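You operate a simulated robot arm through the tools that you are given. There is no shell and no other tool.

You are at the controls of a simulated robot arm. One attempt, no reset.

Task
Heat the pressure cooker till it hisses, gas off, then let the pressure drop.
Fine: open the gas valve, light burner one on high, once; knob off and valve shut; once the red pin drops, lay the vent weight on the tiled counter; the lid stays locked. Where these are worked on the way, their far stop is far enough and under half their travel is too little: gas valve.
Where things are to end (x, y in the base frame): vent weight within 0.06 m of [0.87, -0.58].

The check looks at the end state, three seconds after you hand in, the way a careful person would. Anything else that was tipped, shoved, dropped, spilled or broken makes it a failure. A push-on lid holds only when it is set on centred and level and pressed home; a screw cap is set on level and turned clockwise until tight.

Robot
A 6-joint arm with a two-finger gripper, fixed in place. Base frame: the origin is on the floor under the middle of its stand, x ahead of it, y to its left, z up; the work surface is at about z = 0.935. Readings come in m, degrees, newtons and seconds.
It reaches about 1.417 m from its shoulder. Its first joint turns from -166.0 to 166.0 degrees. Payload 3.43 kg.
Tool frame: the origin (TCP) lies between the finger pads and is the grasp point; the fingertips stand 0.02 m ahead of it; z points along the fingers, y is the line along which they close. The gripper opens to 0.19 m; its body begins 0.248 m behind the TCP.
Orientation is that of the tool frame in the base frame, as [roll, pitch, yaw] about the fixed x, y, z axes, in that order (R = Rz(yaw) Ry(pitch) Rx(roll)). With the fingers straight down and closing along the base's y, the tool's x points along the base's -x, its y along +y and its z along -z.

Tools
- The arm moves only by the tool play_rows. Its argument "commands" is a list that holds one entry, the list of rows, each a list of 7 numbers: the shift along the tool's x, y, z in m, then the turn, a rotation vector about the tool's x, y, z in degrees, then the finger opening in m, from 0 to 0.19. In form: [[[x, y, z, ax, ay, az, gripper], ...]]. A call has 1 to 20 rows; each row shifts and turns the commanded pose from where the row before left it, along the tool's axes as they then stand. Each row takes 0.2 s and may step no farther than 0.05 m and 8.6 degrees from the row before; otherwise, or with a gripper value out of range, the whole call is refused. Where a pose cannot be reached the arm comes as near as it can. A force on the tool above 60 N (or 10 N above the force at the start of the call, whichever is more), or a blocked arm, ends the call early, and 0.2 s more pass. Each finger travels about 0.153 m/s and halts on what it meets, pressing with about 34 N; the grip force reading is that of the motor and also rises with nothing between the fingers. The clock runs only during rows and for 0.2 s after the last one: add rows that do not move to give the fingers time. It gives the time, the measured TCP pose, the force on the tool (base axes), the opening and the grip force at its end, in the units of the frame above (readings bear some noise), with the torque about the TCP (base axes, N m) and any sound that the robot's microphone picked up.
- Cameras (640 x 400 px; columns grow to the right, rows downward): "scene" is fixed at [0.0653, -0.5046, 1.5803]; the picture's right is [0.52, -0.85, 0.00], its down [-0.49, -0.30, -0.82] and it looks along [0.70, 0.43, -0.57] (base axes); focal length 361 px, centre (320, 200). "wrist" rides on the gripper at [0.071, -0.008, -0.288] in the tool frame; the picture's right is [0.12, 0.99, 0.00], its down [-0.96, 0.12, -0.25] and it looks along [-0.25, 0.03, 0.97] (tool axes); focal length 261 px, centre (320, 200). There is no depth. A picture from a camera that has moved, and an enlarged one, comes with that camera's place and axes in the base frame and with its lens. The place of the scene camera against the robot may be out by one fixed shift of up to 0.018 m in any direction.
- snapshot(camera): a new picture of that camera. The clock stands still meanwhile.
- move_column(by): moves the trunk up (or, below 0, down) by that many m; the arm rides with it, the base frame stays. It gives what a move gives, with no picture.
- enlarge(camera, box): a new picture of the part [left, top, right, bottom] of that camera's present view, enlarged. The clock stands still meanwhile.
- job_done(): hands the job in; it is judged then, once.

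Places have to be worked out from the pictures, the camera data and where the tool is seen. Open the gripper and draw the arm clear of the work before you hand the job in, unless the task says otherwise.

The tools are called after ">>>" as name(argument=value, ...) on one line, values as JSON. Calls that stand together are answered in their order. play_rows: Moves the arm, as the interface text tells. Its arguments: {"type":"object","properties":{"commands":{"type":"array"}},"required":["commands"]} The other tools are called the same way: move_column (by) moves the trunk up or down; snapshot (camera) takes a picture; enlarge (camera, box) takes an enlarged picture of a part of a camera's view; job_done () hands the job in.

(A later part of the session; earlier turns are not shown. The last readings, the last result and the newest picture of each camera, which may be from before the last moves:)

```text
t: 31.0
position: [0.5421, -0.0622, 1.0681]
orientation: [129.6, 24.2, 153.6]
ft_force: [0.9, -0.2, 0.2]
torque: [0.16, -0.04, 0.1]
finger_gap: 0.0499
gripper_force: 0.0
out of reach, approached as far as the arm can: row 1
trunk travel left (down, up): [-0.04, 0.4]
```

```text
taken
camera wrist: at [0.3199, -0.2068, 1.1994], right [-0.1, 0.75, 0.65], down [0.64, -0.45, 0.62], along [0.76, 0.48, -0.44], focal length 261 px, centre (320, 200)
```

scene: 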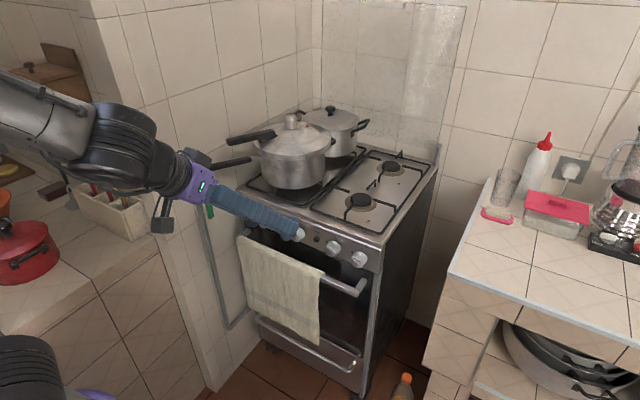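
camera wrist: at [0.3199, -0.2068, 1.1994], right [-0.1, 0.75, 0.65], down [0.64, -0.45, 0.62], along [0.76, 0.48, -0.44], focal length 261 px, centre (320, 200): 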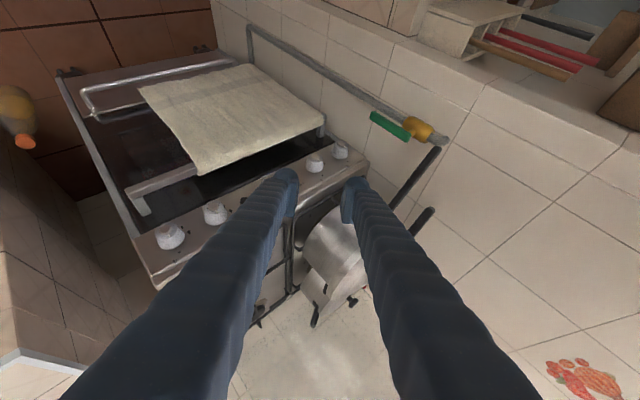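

The orientation is as intended: tool axis (0.577, 0.574, -0.581). I'll advance to a pre-grasp point about 7 cm short of knob 1.

>>> play_rows(commands=[[[0.0022, -0.003, 0.0402, 0, 0, 0, 0.05], [0.0022, -0.003, 0.0402, 0, 0, 0, 0.05], [0.0022, -0.003, 0.0402, 0, 0, 0, 0.05], [0.0022, -0.003, 0.0402, 0, 0, 0, 0.05], [0.0022, -0.003, 0.0402, 0, 0, 0, 0.05], [0.0022, -0.003, 0.0402, 0, 0, 0, 0.05], [0, 0, 0, 0, 0, 0, 0.05]]])

>>> snapshot(camera="wrist")

>>> enlarge(camera="wrist", box=[240, 120, 400, 220])

>>> enlarge(camera="scene", box=[180, 130, 360, 260])

```text
t: 32.6
position: [0.6707, 0.0671, 0.9095]
orientation: [129.8, 24.1, 153.6]
ft_force: [-0.6, -1.2, 1.3]
torque: [0.01, 0.02, 0.02]
finger_gap: 0.0498
gripper_force: 0.1
trunk travel left (down, up): [-0.04, 0.4]
```

```text
taken
camera wrist: at [0.4489, -0.0753, 1.0411], right [-0.1, 0.76, 0.65], down [0.64, -0.45, 0.62], along [0.76, 0.48, -0.44], focal length 261 px, centre (320, 200)
```

wrist: 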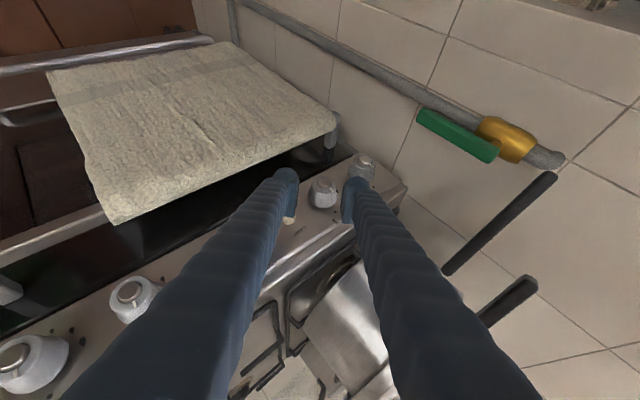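

```text
4.00 times, centred on (320, 170) of wrist
camera zoom: at [0.4489, -0.0753, 1.0411], right [-0.1, 0.76, 0.65], down [0.64, -0.45, 0.62], along [0.76, 0.48, -0.44], focal length 1043 px, centre (320, 320)
```

zoom: 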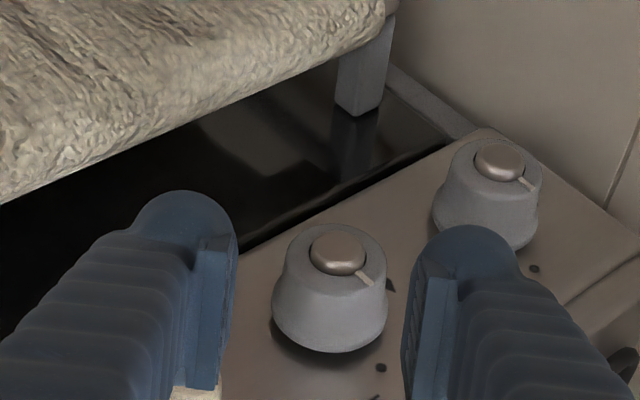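

```text
3.08 times, centred on (270, 195) of scene
camera zoom: at [0.0653, -0.5046, 1.5803], right [0.52, -0.85, 0.0], down [-0.49, -0.3, -0.82], along [0.7, 0.43, -0.57], focal length 1110 px, centre (474, 215)
```

zoom: 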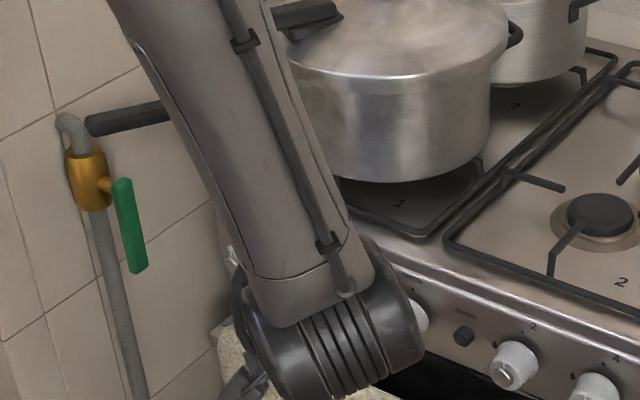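

Knob 1's body centre is about (0.715, 0.110, 0.874), slightly to the +tool-y side of my line, and the towel bar (z≈0.79) is well below the fingers. I'll advance with a small sideways correction so the pads surround the knob.

>>> play_rows(commands=[[[0, 0.0052, 0.02, 0, 0, 0, 0.05], [0, 0, 0.02, 0, 0, 0, 0.05], [0, 0, 0.015, 0, 0, 0, 0.05], [0, 0, 0.01, 0, 0, 0, 0.05], [0, 0, 0, 0, 0, 0, 0.05]]])

>>> enlarge(camera="wrist", box=[240, 120, 400, 220])

```text
t: 33.8
position: [0.7087, 0.108, 0.8747]
orientation: [129.8, 24.2, 153.7]
ft_force: [-0.7, 0.6, 0.0]
torque: [-0.02, -0.02, 0.02]
finger_gap: 0.05
gripper_force: 0.1
trunk travel left (down, up): [-0.04, 0.4]
```

```text
4.00 times, centred on (320, 170) of wrist
camera zoom: at [0.4862, -0.0348, 1.0062], right [-0.1, 0.76, 0.65], down [0.64, -0.45, 0.62], along [0.76, 0.48, -0.44], focal length 1043 px, centre (320, 320)
```

zoom: 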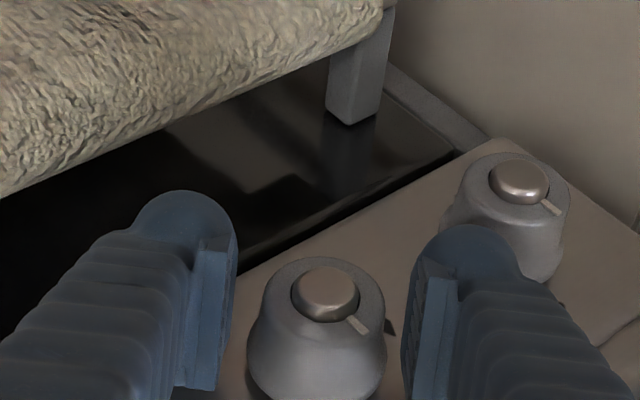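

The knob is centred between the pads. I'll go 6 mm deeper toward the panel, then close on the knob.

>>> play_rows(commands=[[[-0.0049, 0.0005, 0.0035, 0, 0, 0, 0.05], [0, 0, 0, 0, 0, 0, 0.042], [0, 0, 0, 0, 0, 0, 0.036], [0, 0, 0, 0, 0, 0, 0.034]]])

>>> enlarge(camera="wrist", box=[240, 120, 400, 220])

```text
t: 34.8
position: [0.7136, 0.1082, 0.8762]
orientation: [129.6, 24.2, 153.6]
ft_force: [-4.1, 3.2, 1.9]
torque: [0.0, 0.0, 0.17]
finger_gap: 0.0362
gripper_force: 44.9
trunk travel left (down, up): [-0.04, 0.4]
```

```text
4.00 times, centred on (320, 170) of wrist
camera zoom: at [0.4916, -0.0343, 1.0069], right [-0.1, 0.76, 0.65], down [0.64, -0.45, 0.62], along [0.76, 0.48, -0.44], focal length 1043 px, centre (320, 320)
```

zoom: 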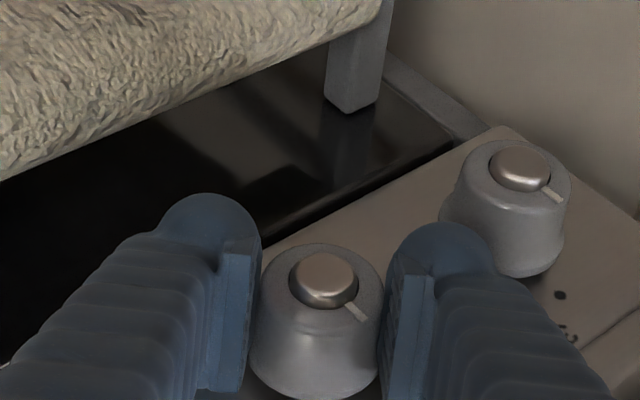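

The knob is gripped (gap 0.036). I'll start turning counter-clockwise about the knob's axis with two small rows and watch the knob and torque.

>>> play_rows(commands=[[[0, 0, 0, 6.13, 0, -4.32, 0.034], [0, 0, 0, 6.13, 0, -4.32, 0.034]]])

>>> enlarge(camera="wrist", box=[240, 120, 400, 220])

```text
t: 35.4
position: [0.7135, 0.1088, 0.8773]
orientation: [145.2, 30.0, 160.8]
ft_force: [-9.6, 6.6, 17.0]
torque: [0.52, -0.2, -0.19]
finger_gap: 0.0353
gripper_force: 44.9
trunk travel left (down, up): [-0.04, 0.4]
```

```text
4.00 times, centred on (320, 170) of wrist
camera zoom: at [0.4913, 0.005, 1.0404], right [-0.1, 0.9, 0.43], down [0.64, -0.27, 0.72], along [0.76, 0.35, -0.55], focal length 1043 px, centre (320, 320)
```

zoom: 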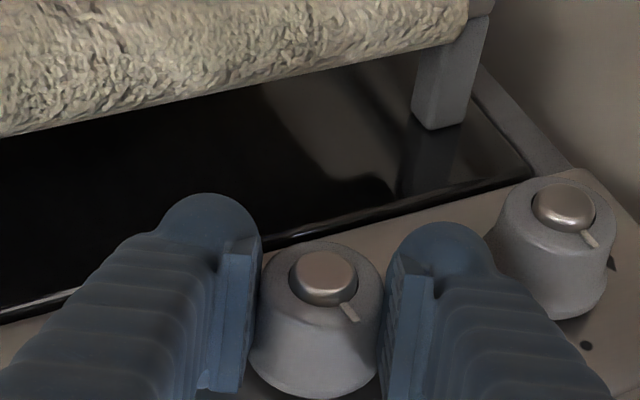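

The knob's pointer turned with the panel rather than with my fingers, so the knob slipped in the grip and is locked at OFF. It probably has to be pushed in to turn. I'll release, return to the starting roll and back off a few millimetres so I have room to push.

>>> play_rows(commands=[[[0, 0, 0, 0, 0, 0, 0.046], [0.0065, 0, -0.0046, -6.13, 0, 4.32, 0.048], [0, 0, 0, -6.13, 0, 4.32, 0.048], [0, 0, 0, 0, 0, 0, 0.034], [0, 0, 0, 0, 0, 0, 0.034]]])

>>> enlarge(camera="wrist", box=[240, 120, 400, 220])

```text
t: 36.6
position: [0.7054, 0.1103, 0.8752]
orientation: [129.8, 24.1, 153.5]
ft_force: [-0.6, 0.8, 3.4]
torque: [0.02, 0.07, 0.12]
finger_gap: 0.0357
gripper_force: 11.6
trunk travel left (down, up): [-0.04, 0.4]
```

```text
4.00 times, centred on (320, 170) of wrist
camera zoom: at [0.4839, -0.0344, 1.0069], right [-0.1, 0.76, 0.65], down [0.64, -0.45, 0.62], along [0.76, 0.48, -0.44], focal length 1043 px, centre (320, 320)
```

zoom: 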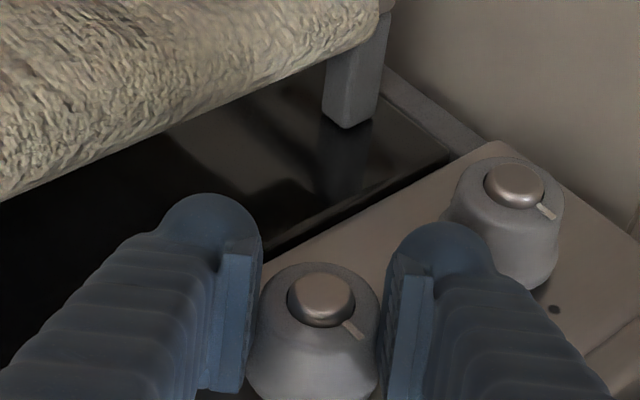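

The knob is re-gripped nearer its front. I'll squeeze fully and push in along +x in small steps, watching the force.

>>> play_rows(commands=[[[0, 0, 0, 0, 0, 0, 0.02], [-0.0016, 0, 0.0012, 0, 0, 0, 0.02], [-0.0016, 0, 0.0012, 0, 0, 0, 0.02], [-0.0016, 0, 0.0012, 0, 0, 0, 0.02]]])

>>> enlarge(camera="wrist", box=[240, 120, 400, 220])

```text
t: 37.6
position: [0.7106, 0.1091, 0.8745]
orientation: [129.7, 24.2, 153.7]
ft_force: [-13.8, -7.6, 5.6]
torque: [0.0, 0.0, -0.02]
finger_gap: 0.0346
gripper_force: 44.5
trunk travel left (down, up): [-0.04, 0.4]
```

```text
4.00 times, centred on (320, 170) of wrist
camera zoom: at [0.4883, -0.0343, 1.0071], right [-0.1, 0.76, 0.65], down [0.64, -0.45, 0.62], along [0.76, 0.48, -0.44], focal length 1043 px, centre (320, 320)
```

zoom: 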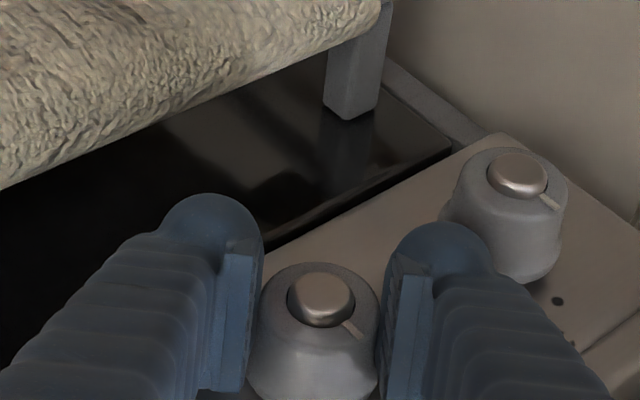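

The knob moved in with the fingers (about 5 mm at 14 N), so it's a push-and-turn knob. Holding that, I'll turn counter-clockwise two rows and check.

>>> play_rows(commands=[[[0, 0, 0, 6.13, 0, -4.32, 0.02], [0, 0, 0, 6.13, 0, -4.32, 0.02]]])

>>> enlarge(camera="wrist", box=[240, 120, 400, 220])

```text
t: 38.2
position: [0.7102, 0.1103, 0.8763]
orientation: [145.2, 30.1, 160.8]
ft_force: [-20.4, 4.7, 10.6]
torque: [0.09, -0.1, -0.39]
finger_gap: 0.0348
gripper_force: 44.9
trunk travel left (down, up): [-0.04, 0.4]
```

```text
4.00 times, centred on (320, 170) of wrist
camera zoom: at [0.4885, 0.0054, 1.0399], right [-0.1, 0.9, 0.43], down [0.64, -0.27, 0.71], along [0.76, 0.35, -0.55], focal length 1043 px, centre (320, 320)
```

zoom: 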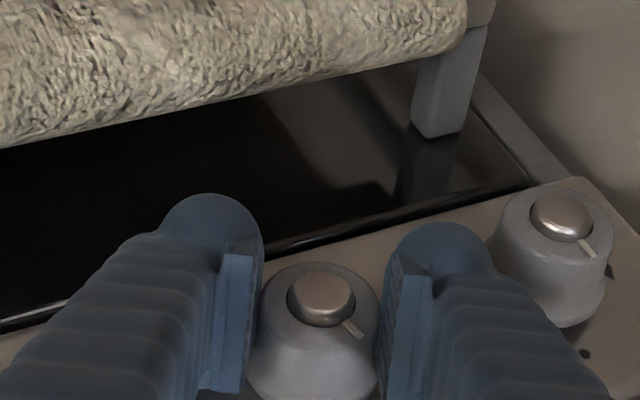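

The knob now turns with the fingers at low torque. I'll continue counter-clockwise until the tool is upright in roll (another 30°).

>>> play_rows(commands=[[[0, 0, 0, 6.13, 0, -4.32, 0.02], [0, 0, 0, 6.13, 0, -4.32, 0.02], [0, 0, 0, 6.13, 0, -4.32, 0.02], [0, 0, 0, 6.13, 0, -4.32, 0.02]]])

>>> enlarge(camera="wrist", box=[240, 120, 400, 220])

>>> snapshot(camera="wrist")

>>> snapshot(camera="scene")

```text
t: 39.1
position: [0.7103, 0.1111, 0.8791]
orientation: [170.9, 34.2, 176.3]
ft_force: [-10.7, 27.2, 0.7]
torque: [0.09, 0.06, 0.58]
finger_gap: 0.0346
gripper_force: 45.3
out of reach, approached as far as the arm can: row 3, 4
trunk travel left (down, up): [-0.04, 0.4]
stopped in row 4: the force on the tool passed its limit at 81 N (the readings are from after the stop); the commanded pose is now the measured one
```

```text
4.00 times, centred on (320, 170) of wrist
camera zoom: at [0.4915, 0.0701, 1.0718], right [-0.12, 0.99, 0.06], down [0.65, 0.03, 0.76], along [0.75, 0.13, -0.65], focal length 1043 px, centre (320, 320)
```

zoom: 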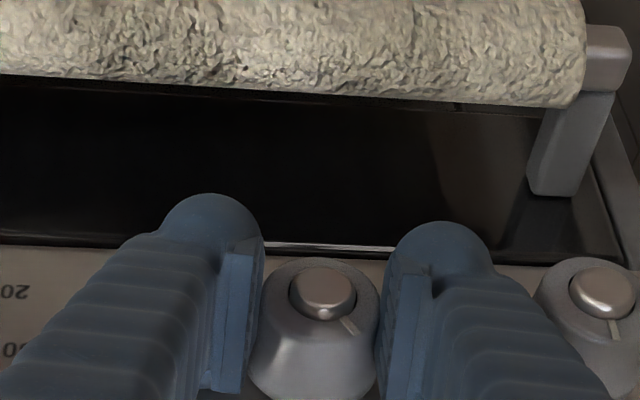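

```text
taken
camera wrist: at [0.4915, 0.0701, 1.0718], right [-0.12, 0.99, 0.06], down [0.65, 0.03, 0.76], along [0.75, 0.13, -0.65], focal length 261 px, centre (320, 200)
```

wrist: 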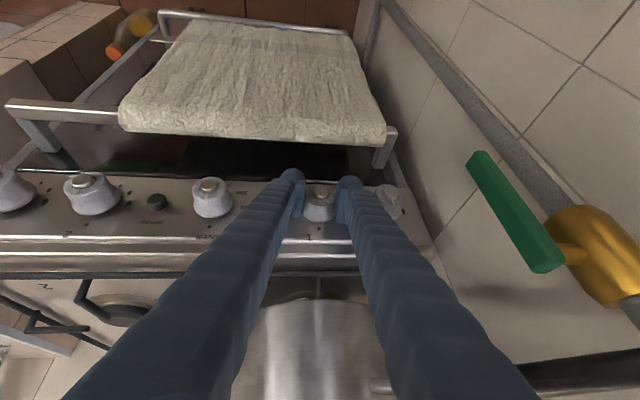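

```text
taken
```

scene: 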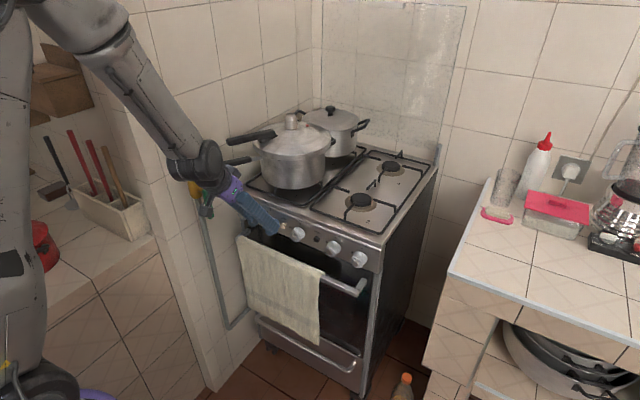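

The knob turned with the fingers by about 36° before the arm hit a joint limit near upright roll, where the controller stopped on force. I'll release, roll back to about θ=52° around the knob, and take a second stroke.

>>> play_rows(commands=[[[0, 0, 0, 0, 0, 0, 0.05], [0.0063, -0.0014, 0.0004, 0, 0, 0, 0.05], [0, 0, 0, -5.98, -0.18, 4.09, 0.05], [0, 0, 0, -5.98, -0.18, 4.09, 0.05], [0, 0, 0, -5.98, -0.18, 4.09, 0.05], [0, 0, 0, -5.98, -0.18, 4.09, 0.05], [0, 0, 0, -5.98, -0.18, 4.09, 0.05], [0, 0, 0, -5.98, -0.18, 4.09, 0.05], [0, 0, 0, 0, 0, 0, 0.05]]])

>>> enlarge(camera="wrist", box=[240, 120, 400, 220])

```text
t: 41.1
position: [0.7072, 0.1054, 0.874]
orientation: [122.9, 21.6, 152.3]
ft_force: [0.0, 0.4, -0.7]
torque: [0.1, -0.04, 0.04]
finger_gap: 0.0501
gripper_force: 0.1
trunk travel left (down, up): [-0.04, 0.4]
heard: click, click
```

```text
4.00 times, centred on (320, 170) of wrist
camera zoom: at [0.488, -0.0578, 0.9862], right [-0.12, 0.67, 0.73], down [0.65, -0.5, 0.57], along [0.75, 0.54, -0.38], focal length 1043 px, centre (320, 320)
```

zoom: 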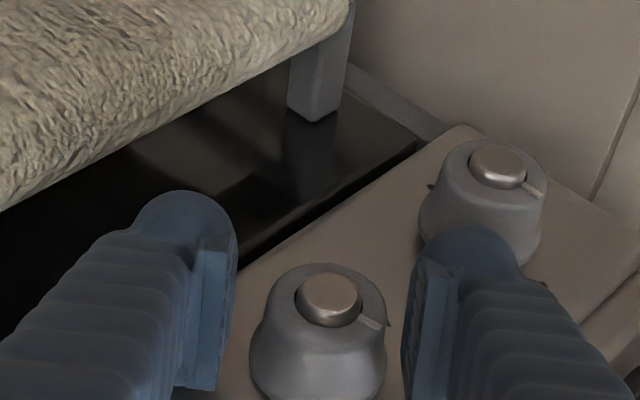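

I heard two clicks while releasing. I'll zoom in on knob 1 to read its pointer angle now.

>>> enlarge(camera="wrist", box=[295, 175, 345, 220])

>>> enlarge(camera="wrist", box=[340, 145, 390, 190])

>>> snapshot(camera="wrist")

```text
8.89 times, centred on (320, 198) of wrist
camera zoom: at [0.488, -0.0578, 0.9862], right [-0.12, 0.67, 0.73], down [0.65, -0.5, 0.57], along [0.75, 0.54, -0.38], focal length 2317 px, centre (320, 222)
```

zoom: 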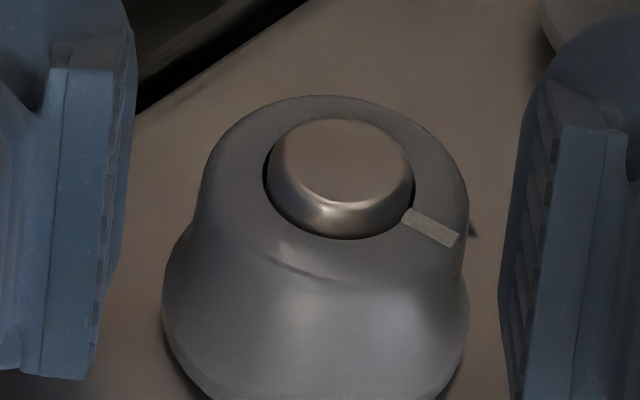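

```text
8.89 times, centred on (365, 168) of wrist
camera zoom: at [0.488, -0.0578, 0.9862], right [-0.12, 0.67, 0.73], down [0.65, -0.5, 0.57], along [0.75, 0.54, -0.38], focal length 2317 px, centre (-80, 489)
```

zoom: 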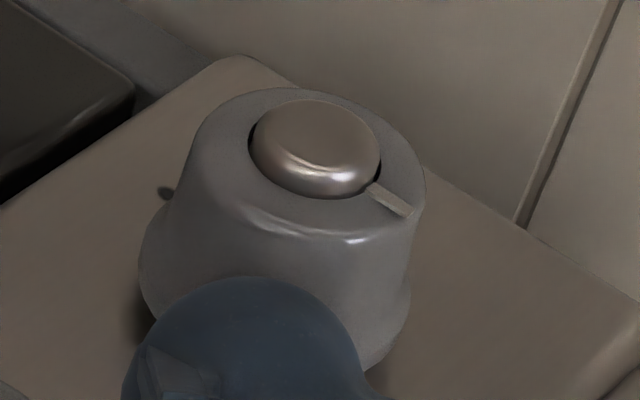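

```text
taken
camera wrist: at [0.488, -0.0578, 0.9862], right [-0.12, 0.67, 0.73], down [0.65, -0.5, 0.57], along [0.75, 0.54, -0.38], focal length 261 px, centre (320, 200)
```

wrist: 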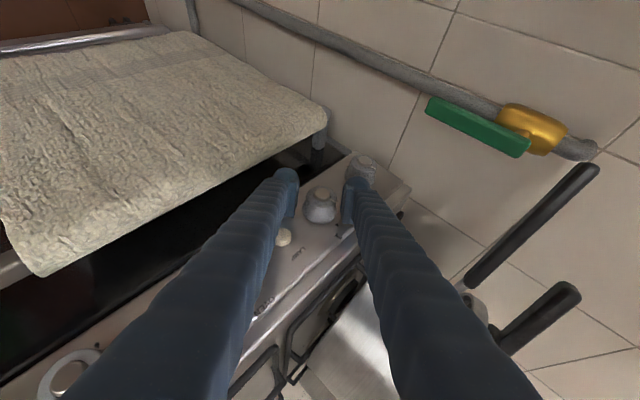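

Knob 1 reads about 9–10° from its neighbour, so it returned to about OFF on release and probably springs back unless turned far enough. A steeper pitch (70°) avoids the wrist singularity and allows a longer single stroke. I'll re-centre on the knob, pitch up to 70° and roll to about θ=56°.

>>> play_rows(commands=[[[0.0032, 0.0037, 0.0014, 0, 0, 0, 0.052], [0, 0, 0, 0, 7.3, 0, 0.052], [0, 0, 0, 0, 7.3, 0, 0.052], [0, 0, 0, -3.8, 0, 1.4, 0.052], [0, 0, 0, 0, 0, 0, 0.052]]])

>>> snapshot(camera="wrist")

>>> enlarge(camera="wrist", box=[270, 150, 370, 230])

>>> snapshot(camera="scene")

```text
t: 42.3
position: [0.7047, 0.1098, 0.8754]
orientation: [122.8, 12.0, 164.0]
ft_force: [0.3, 0.3, -0.6]
torque: [0.05, 0.01, 0.03]
finger_gap: 0.052
gripper_force: 0.0
trunk travel left (down, up): [-0.04, 0.4]
```

```text
taken
camera wrist: at [0.5433, -0.1006, 1.0051], right [-0.13, 0.6, 0.79], down [0.82, -0.38, 0.43], along [0.56, 0.7, -0.44], focal length 261 px, centre (320, 200)
```

wrist: 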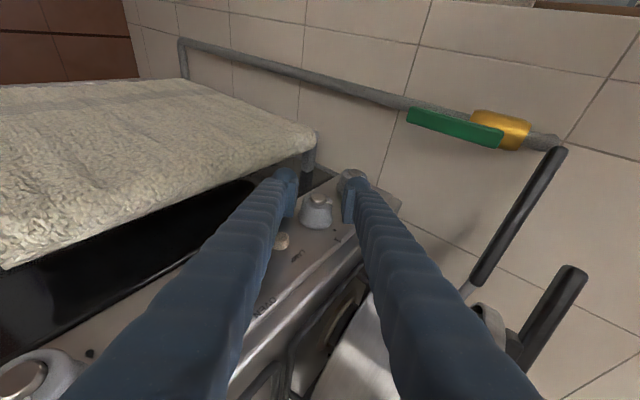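

```text
5.00 times, centred on (320, 190) of wrist
camera zoom: at [0.5433, -0.1006, 1.0051], right [-0.13, 0.6, 0.79], down [0.82, -0.38, 0.43], along [0.56, 0.7, -0.44], focal length 1303 px, centre (320, 250)
```

zoom: 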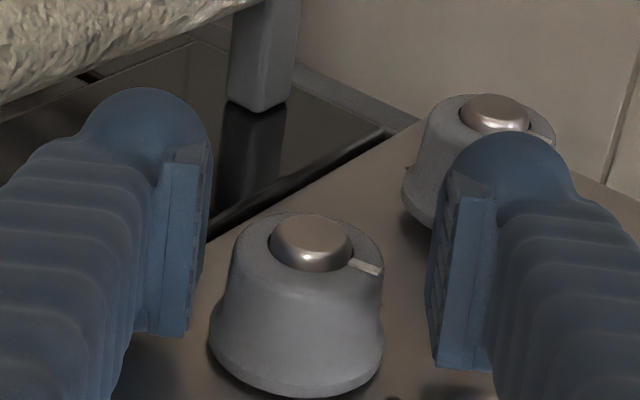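

```text
taken
```

scene: 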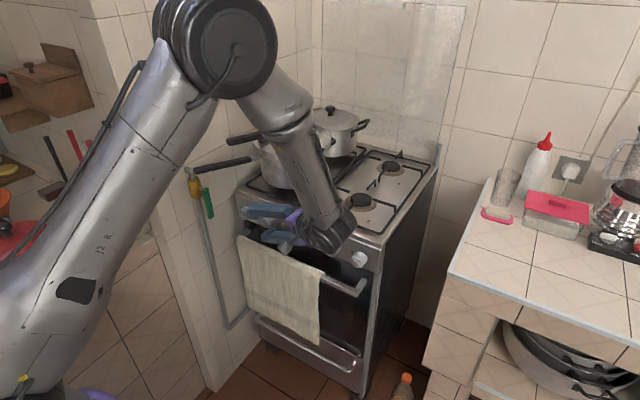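

The knob reads about 15–20°, so my fingers probably dragged it back and it didn't spring. I'll grip again, push in and turn counter-clockwise in a first part of the stroke.

>>> play_rows(commands=[[[0, 0, 0, 0, 0, 0, 0.03], [0, 0, 0, 0, 0, 0, 0.02], [-0.0024, 0, 0.0009, 0, 0, 0, 0.02], [-0.0024, 0, 0.0009, 0, 0, 0, 0.02], [0, 0, 0, 7.05, 0.14, -2.55, 0.02], [0, 0, 0, 7.05, 0.14, -2.55, 0.02], [0, 0, 0, 7.05, 0.14, -2.55, 0.02], [0, 0, 0, 7.05, 0.14, -2.55, 0.02]]])

>>> enlarge(camera="wrist", box=[270, 150, 370, 230])

>>> snapshot(camera="wrist")

```text
t: 44.1
position: [0.7084, 0.1102, 0.8749]
orientation: [153.0, 18.3, 172.3]
ft_force: [-32.6, -21.9, -20.7]
torque: [-0.05, -0.19, -0.76]
finger_gap: 0.0353
gripper_force: 44.6
trunk travel left (down, up): [-0.04, 0.4]
```

```text
5.00 times, centred on (320, 190) of wrist
camera zoom: at [0.5462, -0.0072, 1.092], right [-0.13, 0.91, 0.39], down [0.82, -0.12, 0.56], along [0.56, 0.39, -0.73], focal length 1303 px, centre (320, 250)
```

zoom: 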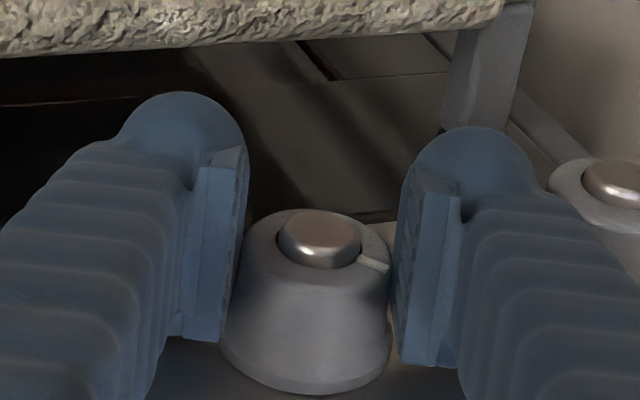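

```text
taken
camera wrist: at [0.5462, -0.0072, 1.092], right [-0.13, 0.91, 0.39], down [0.82, -0.12, 0.56], along [0.56, 0.39, -0.73], focal length 261 px, centre (320, 200)
```

wrist: 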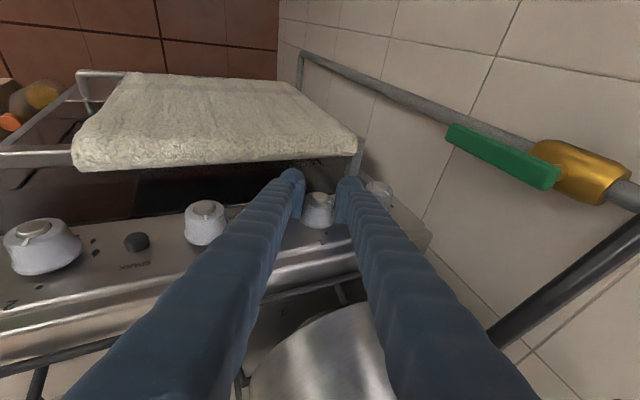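

The knob is following the fingers (now about 40–48°). I'll ease the side force slightly and continue the stroke.

>>> play_rows(commands=[[[0.0014, -0.0013, 0, 7.05, 0.14, -2.55, 0.02], [0, 0, 0, 7.05, 0.14, -2.55, 0.02], [0, 0, 0, 5.6, 0.1, -2.0, 0.02]]])

>>> enlarge(camera="wrist", box=[270, 150, 370, 230])

>>> snapshot(camera="wrist")

>>> snapshot(camera="scene")

```text
t: 44.8
position: [0.7089, 0.1105, 0.8759]
orientation: [167.7, 19.7, 176.4]
ft_force: [-10.4, -12.7, 3.1]
torque: [-0.05, -0.16, -0.34]
finger_gap: 0.0354
gripper_force: 45.2
trunk travel left (down, up): [-0.04, 0.4]
stopped in row 3: the force on the tool passed its limit at 66 N (the readings are from after the stop); the commanded pose is now the measured one
```

```text
5.00 times, centred on (320, 190) of wrist
camera zoom: at [0.5451, 0.0509, 1.114], right [-0.12, 0.98, 0.16], down [0.82, 0.01, 0.58], along [0.56, 0.2, -0.8], focal length 1303 px, centre (320, 250)
```

zoom: 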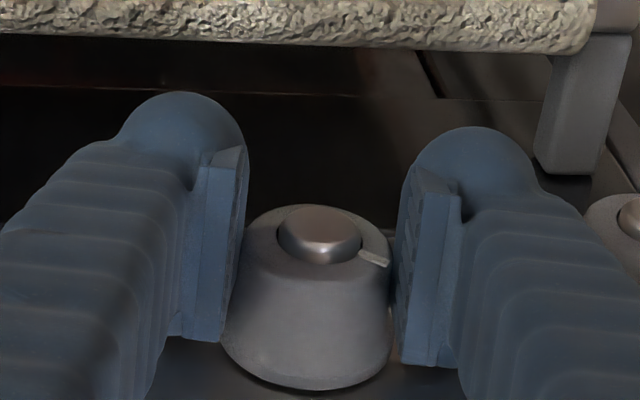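

```text
taken
camera wrist: at [0.5451, 0.0509, 1.114], right [-0.12, 0.98, 0.16], down [0.82, 0.01, 0.58], along [0.56, 0.2, -0.8], focal length 261 px, centre (320, 200)
```

wrist: 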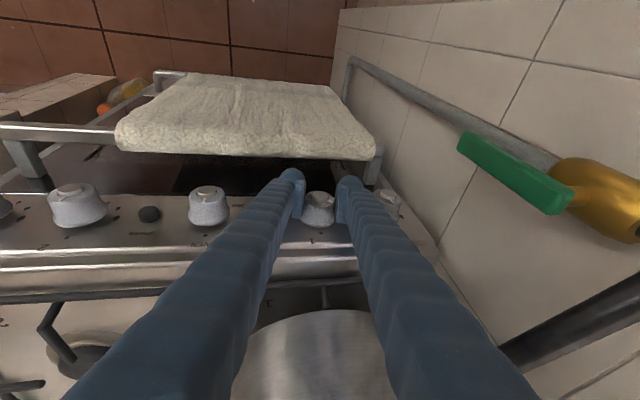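

```text
taken
```

scene: 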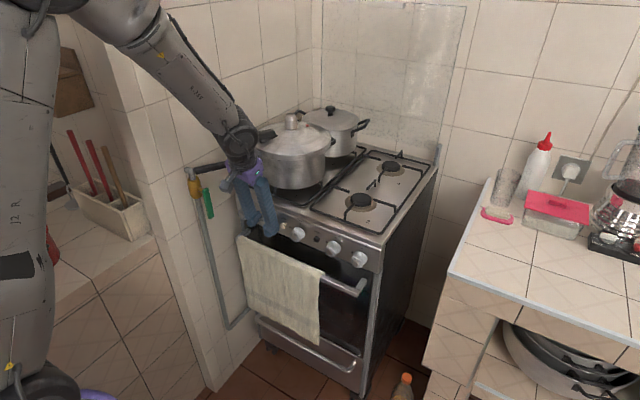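

The knob is at about 61° now. I'll open the fingers in place without moving, and look at whether the knob holds.

>>> play_rows(commands=[[[0, 0, 0, 0, 0, 0, 0.045], [0, 0, 0, 0, 0, 0, 0.056], [0, 0, 0, 0, 0, 0, 0.056]]])

>>> enlarge(camera="wrist", box=[270, 150, 370, 230])

```text
t: 45.6
position: [0.7094, 0.1125, 0.8754]
orientation: [167.6, 19.6, 176.5]
ft_force: [0.2, -0.7, -0.1]
torque: [0.05, 0.03, 0.02]
finger_gap: 0.056
gripper_force: 0.1
trunk travel left (down, up): [-0.04, 0.4]
```

```text
5.00 times, centred on (320, 190) of wrist
camera zoom: at [0.5462, 0.0526, 1.1135], right [-0.12, 0.98, 0.16], down [0.82, 0.01, 0.58], along [0.56, 0.2, -0.8], focal length 1303 px, centre (320, 250)
```

zoom: 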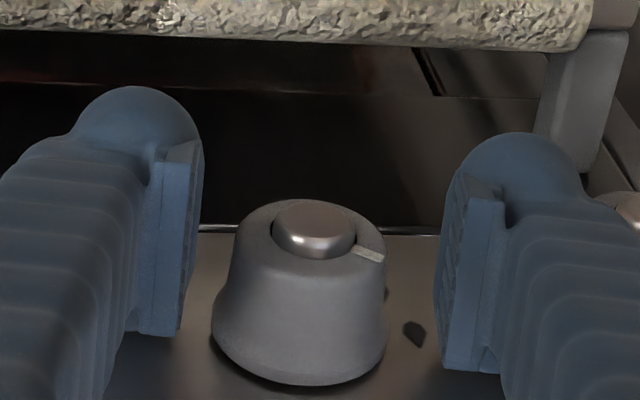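

The knob holds its angle on release (about 60°), so earlier my fingers had dragged it. I'll withdraw fully, roll back by 33° away from the knob, and re-approach for the last ~29°.

>>> play_rows(commands=[[[0, 0, -0.035, 0, 0, 0, 0.056], [0, 0, -0.035, 0, 0, 0, 0.056], [0, 0, 0, -7.7, -0.08, 2.8, 0.056], [0, 0, 0, -7.7, -0.08, 2.8, 0.056], [0, 0, 0, -7.7, -0.08, 2.8, 0.056], [0, 0, 0, -7.7, -0.08, 2.8, 0.056], [-0.001, -0.0373, 0, 0, 0, 0, 0.056], [0, 0, 0.02, 0, 0, 0, 0.056], [0, 0, 0, 0, 0, 0, 0.056]]])

>>> enlarge(camera="wrist", box=[270, 150, 370, 230])

```text
t: 47.6
position: [0.6954, 0.0849, 0.901]
orientation: [133.8, 14.5, 166.2]
ft_force: [-0.1, 0.0, 1.1]
torque: [0.0, 0.0, 0.0]
finger_gap: 0.0559
gripper_force: 0.1
trunk travel left (down, up): [-0.04, 0.4]
```

```text
5.00 times, centred on (320, 190) of wrist
camera zoom: at [0.5314, -0.0953, 1.068], right [-0.12, 0.74, 0.66], down [0.82, -0.3, 0.49], along [0.56, 0.6, -0.57], focal length 1303 px, centre (320, 250)
```

zoom: 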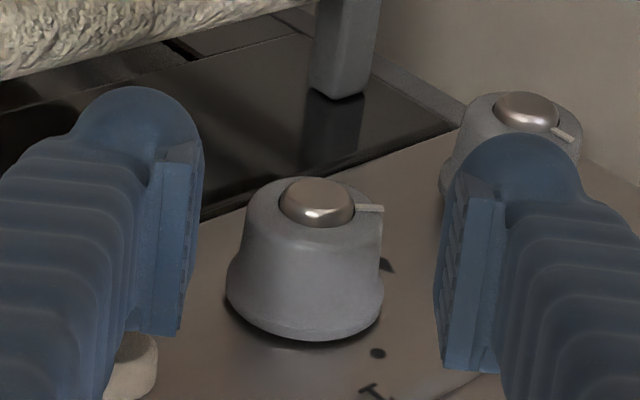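

The pointer reads about 57°. I'll move in around the knob, grip, press slightly and turn another 29° counter-clockwise.

>>> play_rows(commands=[[[0, 0, 0.019, 0, 0, 0, 0.056], [0, 0, 0.019, 0, 0, 0, 0.056], [0, 0, 0, 0, 0, 0, 0.035], [0, 0, 0, 0, 0, 0, 0.02], [-0.0028, 0, 0.001, 0, 0, 0, 0.02], [0, 0, 0, 6.86, 0.08, -2.48, 0.02], [0, 0, 0, 6.86, 0.08, -2.48, 0.02], [0, 0, 0, 6.86, 0.08, -2.48, 0.02], [0, 0, 0, 6.86, 0.08, -2.48, 0.02]]])

>>> enlarge(camera="wrist", box=[270, 150, 370, 230])

```text
t: 49.6
position: [0.7092, 0.1104, 0.8757]
orientation: [163.9, 19.4, 175.2]
ft_force: [-17.6, -5.9, -0.5]
torque: [0.02, -0.44, -0.14]
finger_gap: 0.0343
gripper_force: 45.1
trunk travel left (down, up): [-0.04, 0.4]
```

```text
5.00 times, centred on (320, 190) of wrist
camera zoom: at [0.5453, 0.0355, 1.1098], right [-0.12, 0.97, 0.22], down [0.82, -0.03, 0.57], along [0.56, 0.25, -0.79], focal length 1303 px, centre (320, 250)
```

zoom: 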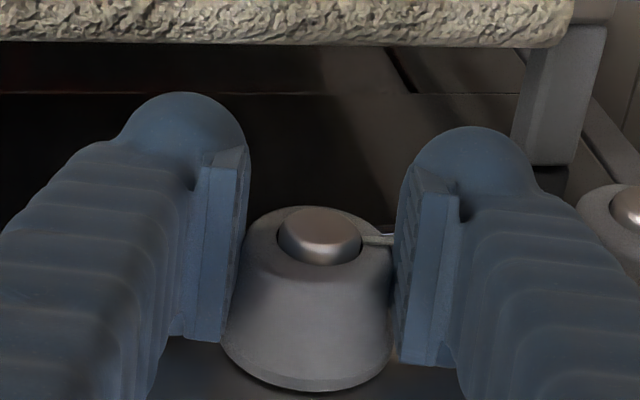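

The pointer now reads about 87°, essentially HIGH. I'll open the fingers in place and check its angle against the flame mark.

>>> play_rows(commands=[[[0, 0, 0, 0, 0, 0, 0.045], [0, 0, 0, 0, 0, 0, 0.056], [0, 0, 0, 0, 0, 0, 0.056]]])

>>> enlarge(camera="wrist", box=[290, 170, 360, 220])

>>> enlarge(camera="scene", box=[200, 90, 360, 220])

```text
t: 50.4
position: [0.7097, 0.1095, 0.8752]
orientation: [163.9, 19.3, 175.1]
ft_force: [0.3, 0.6, 0.3]
torque: [0.02, 0.02, 0.05]
finger_gap: 0.056
gripper_force: 0.1
trunk travel left (down, up): [-0.04, 0.4]
```

```text
8.00 times, centred on (325, 195) of wrist
camera zoom: at [0.5465, 0.0356, 1.1094], right [-0.12, 0.97, 0.22], down [0.82, -0.03, 0.57], along [0.56, 0.25, -0.79], focal length 2085 px, centre (280, 240)
```

zoom: 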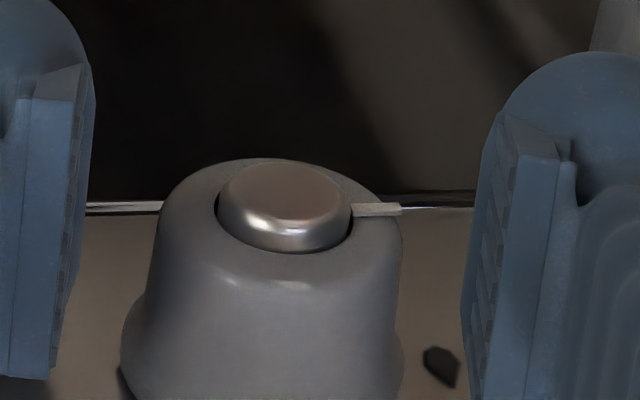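

```text
3.08 times, centred on (280, 155) of scene
camera zoom: at [0.0653, -0.5046, 1.5803], right [0.52, -0.85, 0.0], down [-0.49, -0.3, -0.82], along [0.7, 0.43, -0.57], focal length 1110 px, centre (443, 338)
```

zoom: 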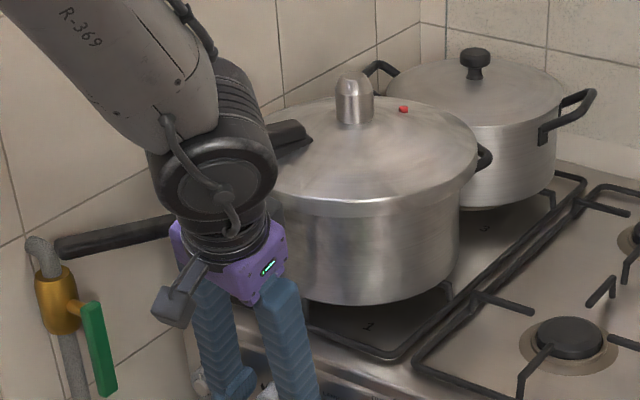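

The knob stays at about 87° (HIGH). I'll withdraw clear of the knob, close the fingers, and travel at x≈0.66 (in front of all the knobs) to stand before the SPARK button.

>>> play_rows(commands=[[[0, 0, -0.035, 0, 0, 0, 0.056], [0.0282, 0, -0.025, 0, 0, 0, 0.03], [0.0005, -0.0434, -0.0027, 0, 0, 0, 0.0], [0.0005, -0.0434, -0.0027, 0, 0, 0, 0.0], [0.0005, -0.0434, -0.0027, 0, 0, 0, 0.0], [0.0005, -0.0434, -0.0027, 0, 0, 0, 0.0], [0, 0, 0, 0, 0, 0, 0.0]]])

>>> snapshot(camera="wrist")

>>> enlarge(camera="wrist", box=[240, 140, 400, 260])

>>> enlarge(camera="scene", box=[220, 170, 400, 290])

```text
t: 52.0
position: [0.6592, -0.0729, 0.8832]
orientation: [163.9, 19.3, 175.2]
ft_force: [-0.5, -1.4, 0.9]
torque: [0.1, -0.01, 0.03]
finger_gap: 0.0
gripper_force: 33.9
trunk travel left (down, up): [-0.04, 0.4]
```

```text
taken
camera wrist: at [0.4956, -0.148, 1.1177], right [-0.12, 0.97, 0.22], down [0.82, -0.03, 0.57], along [0.56, 0.25, -0.79], focal length 261 px, centre (320, 200)
```

wrist: 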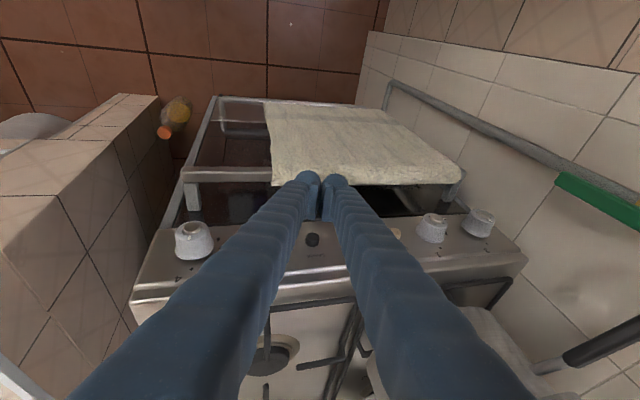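

```text
3.33 times, centred on (320, 200) of wrist
camera zoom: at [0.4956, -0.148, 1.1177], right [-0.12, 0.97, 0.22], down [0.82, -0.03, 0.57], along [0.56, 0.25, -0.79], focal length 869 px, centre (320, 200)
```

zoom: 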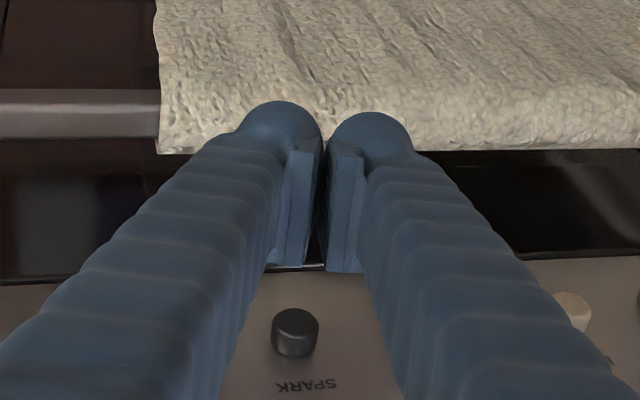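

```text
3.33 times, centred on (310, 230) of scene
camera zoom: at [0.0653, -0.5046, 1.5803], right [0.52, -0.85, 0.0], down [-0.49, -0.3, -0.82], along [0.7, 0.43, -0.57], focal length 1202 px, centre (353, 100)
```

zoom: 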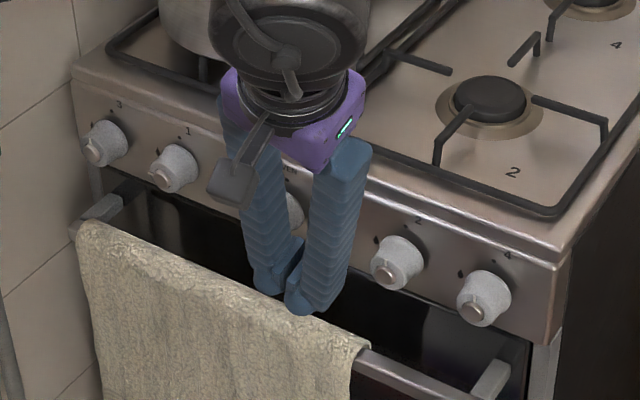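

The button centre computes to (0.722, -0.075, 0.880), right in line with my closed fingertips. I'll advance toward the panel and press in small steps until contact force rises.

>>> play_rows(commands=[[[-0.0122, -0.003, 0.0044, 0, 0, 0, 0.0], [-0.0122, 0, 0.0044, 0, 0, 0, 0.0], [-0.0122, 0, 0.0044, 0, 0, 0, 0.0], [-0.0038, 0, 0.0014, 0, 0, 0, 0.0], [-0.0038, 0, 0.0014, 0, 0, 0, 0.0], [-0.0038, 0, 0.0014, 0, 0, 0, 0.0]]])

>>> enlarge(camera="wrist", box=[240, 140, 400, 260])

```text
t: 53.4
position: [0.7103, -0.0742, 0.8841]
orientation: [163.9, 19.3, 175.1]
ft_force: [-2.7, 0.1, 0.6]
torque: [0.03, -0.02, 0.01]
finger_gap: 0.006
gripper_force: 34.2
trunk travel left (down, up): [-0.04, 0.4]
heard: click
```

```text
3.33 times, centred on (320, 200) of wrist
camera zoom: at [0.5465, -0.1497, 1.1174], right [-0.12, 0.97, 0.22], down [0.82, -0.03, 0.57], along [0.56, 0.25, -0.79], focal length 869 px, centre (320, 200)
```

zoom: 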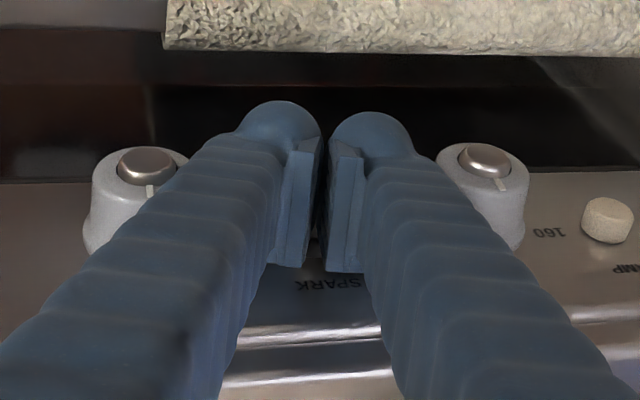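

A click was heard at the SPARK button. I'll check whether there is a flame under the cooker.

>>> enlarge(camera="scene", box=[230, 110, 370, 210])

>>> snapshot(camera="scene")

>>> snapshot(camera="wrist")

```text
4.00 times, centred on (300, 160) of scene
camera zoom: at [0.0653, -0.5046, 1.5803], right [0.52, -0.85, 0.0], down [-0.49, -0.3, -0.82], along [0.7, 0.43, -0.57], focal length 1442 px, centre (400, 360)
```

zoom: 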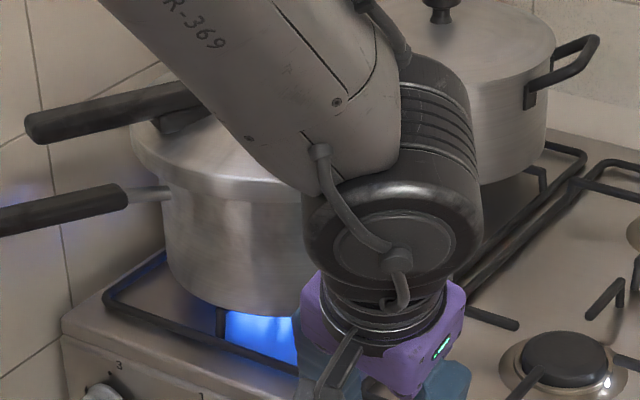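

```text
taken
```

scene: 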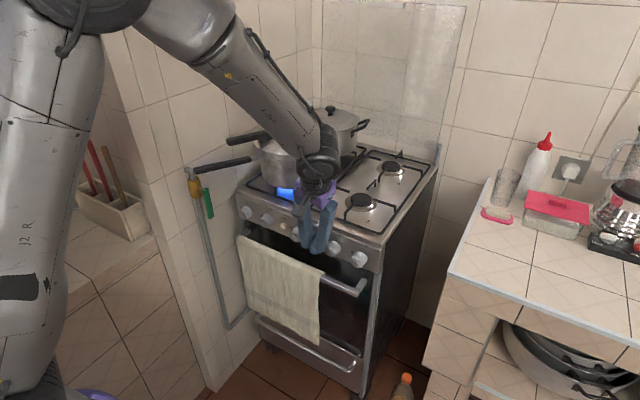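

```text
taken
camera wrist: at [0.5465, -0.1497, 1.1174], right [-0.12, 0.97, 0.22], down [0.82, -0.03, 0.57], along [0.56, 0.25, -0.79], focal length 261 px, centre (320, 200)
```

wrist: 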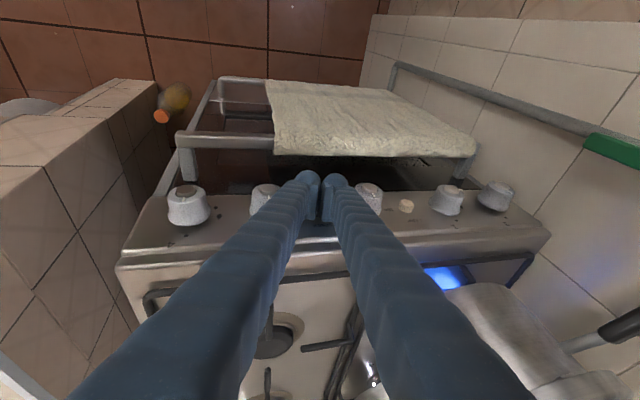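

The burner is lit: a blue flame shows under the cooker. I'll back away from the SPARK button and move to a waiting pose above knob 1, with the roll brought to about 0°.

>>> play_rows(commands=[[[0.0235, 0, -0.0085, 0, 0, 0, 0.0], [0.0282, 0, -0.0102, 0, 0, 0, 0.0], [0, 0.03, -0.03, 0, 0, 0, 0.0], [0, 0.04, -0.02, 0, 0, 0, 0.02], [0, 0.04, 0, 7.05, 0, -2.55, 0.056], [0, 0.04, 0, 7.05, 0, -2.55, 0.056], [0, 0, 0, 0, 0, 0, 0.056]]])

>>> snapshot(camera="wrist")

>>> snapshot(camera="scene")

```text
t: 55.0
position: [0.6364, 0.0577, 0.9619]
orientation: [179.9, 20.2, -179.5]
ft_force: [-0.1, -0.8, 0.6]
torque: [-0.05, 0.02, 0.01]
finger_gap: 0.0559
gripper_force: 0.0
trunk travel left (down, up): [-0.04, 0.4]
```

```text
taken
camera wrist: at [0.4722, 0.0471, 1.2074], right [-0.12, 0.99, -0.04], down [0.82, 0.12, 0.56], along [0.56, 0.04, -0.82], focal length 261 px, centre (320, 200)
```

wrist: 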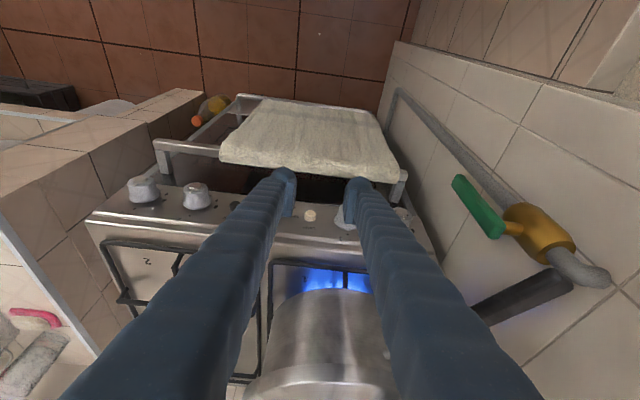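

```text
taken
```

scene: 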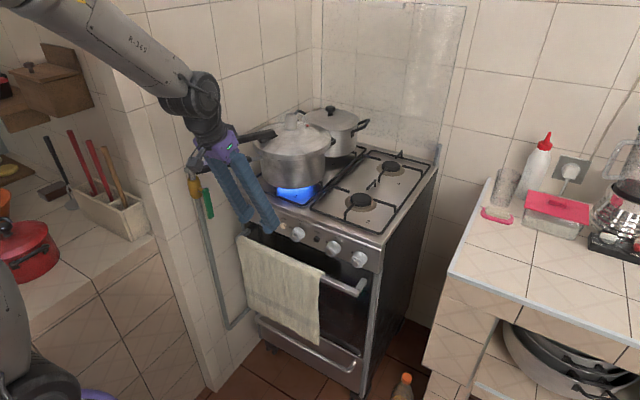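

The roll is now about 0° and the flame burns well. I'll move the open fingers to just above knob 1 and begin waiting.

>>> play_rows(commands=[[[-0.012, 0.0177, 0.0153, 0, 0, 0, 0.056], [-0.012, 0.0177, 0.0153, 0, 0, 0, 0.056], [-0.0117, 0.0177, 0.0153, 0, 0, 0, 0.056], [0, 0, 0, 0, 0, 0, 0.056]]])

>>> enlarge(camera="wrist", box=[260, 140, 380, 240])

>>> enlarge(camera="scene", box=[180, 90, 380, 240])

```text
t: 56.0
position: [0.6858, 0.1127, 0.9312]
orientation: [179.9, 20.1, -179.5]
ft_force: [0.3, 1.1, -0.4]
torque: [0.0, 0.03, -0.04]
finger_gap: 0.0563
gripper_force: 0.1
trunk travel left (down, up): [-0.04, 0.4]
```

```text
4.00 times, centred on (320, 190) of wrist
camera zoom: at [0.5216, 0.101, 1.1764], right [-0.12, 0.99, -0.04], down [0.82, 0.12, 0.56], along [0.56, 0.04, -0.82], focal length 1043 px, centre (320, 240)
```

zoom: 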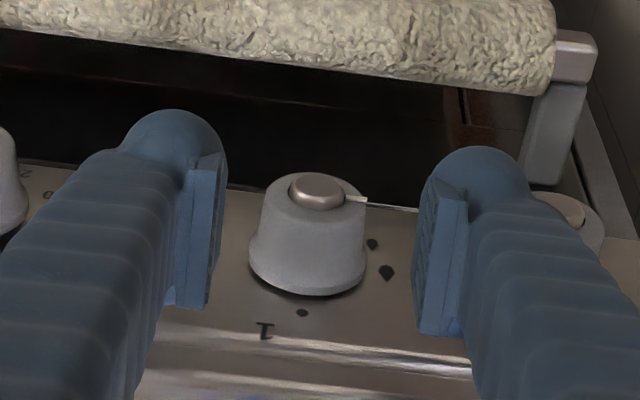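

```text
2.67 times, centred on (280, 165) of scene
camera zoom: at [0.0653, -0.5046, 1.5803], right [0.52, -0.85, 0.0], down [-0.49, -0.3, -0.82], along [0.7, 0.43, -0.57], focal length 962 px, centre (427, 293)
```

zoom: 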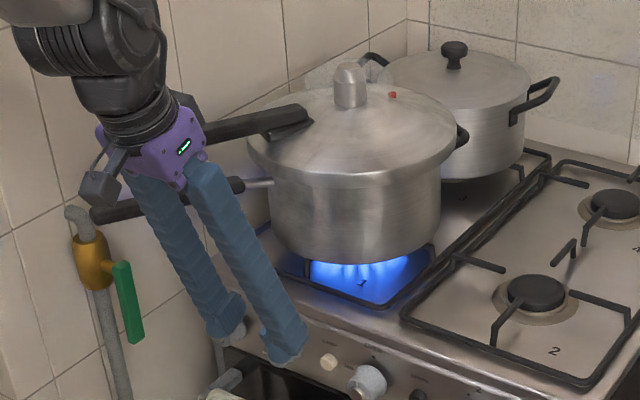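

Knob 1 points straight at the large flame mark (HIGH), and the fingers are poised above it. Next I'll wait and listen for the hiss.

>>> play_rows(commands=[[[0, 0, 0, 0, 0, 0, 0.056], [0, 0, 0, 0, 0, 0, 0.056], [0, 0, 0, 0, 0, 0, 0.056], [0, 0, 0, 0, 0, 0, 0.056], [0, 0, 0, 0, 0, 0, 0.056], [0, 0, 0, 0, 0, 0, 0.056], [0, 0, 0, 0, 0, 0, 0.056], [0, 0, 0, 0, 0, 0, 0.056], [0, 0, 0, 0, 0, 0, 0.056], [0, 0, 0, 0, 0, 0, 0.056]]])

>>> enlarge(camera="scene", box=[250, 95, 350, 165])

```text
t: 58.2
position: [0.6844, 0.1133, 0.9316]
orientation: [179.9, 20.1, -179.5]
ft_force: [0.0, 0.6, -0.2]
torque: [-0.01, 0.02, 0.0]
finger_gap: 0.0561
gripper_force: 0.0
trunk travel left (down, up): [-0.04, 0.4]
```

```text
5.71 times, centred on (300, 130) of scene
camera zoom: at [0.0653, -0.5046, 1.5803], right [0.52, -0.85, 0.0], down [-0.49, -0.3, -0.82], along [0.7, 0.43, -0.57], focal length 2060 px, centre (434, 600)
```

zoom: 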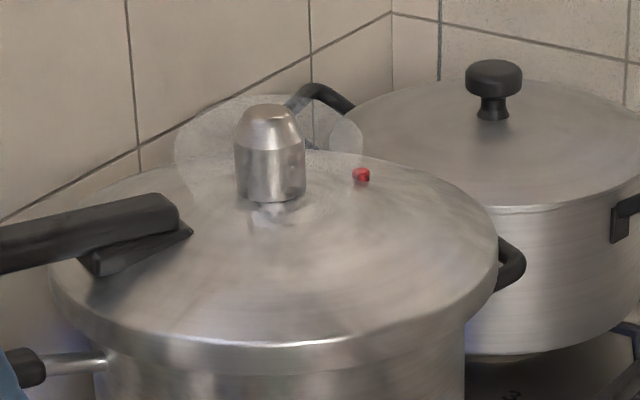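

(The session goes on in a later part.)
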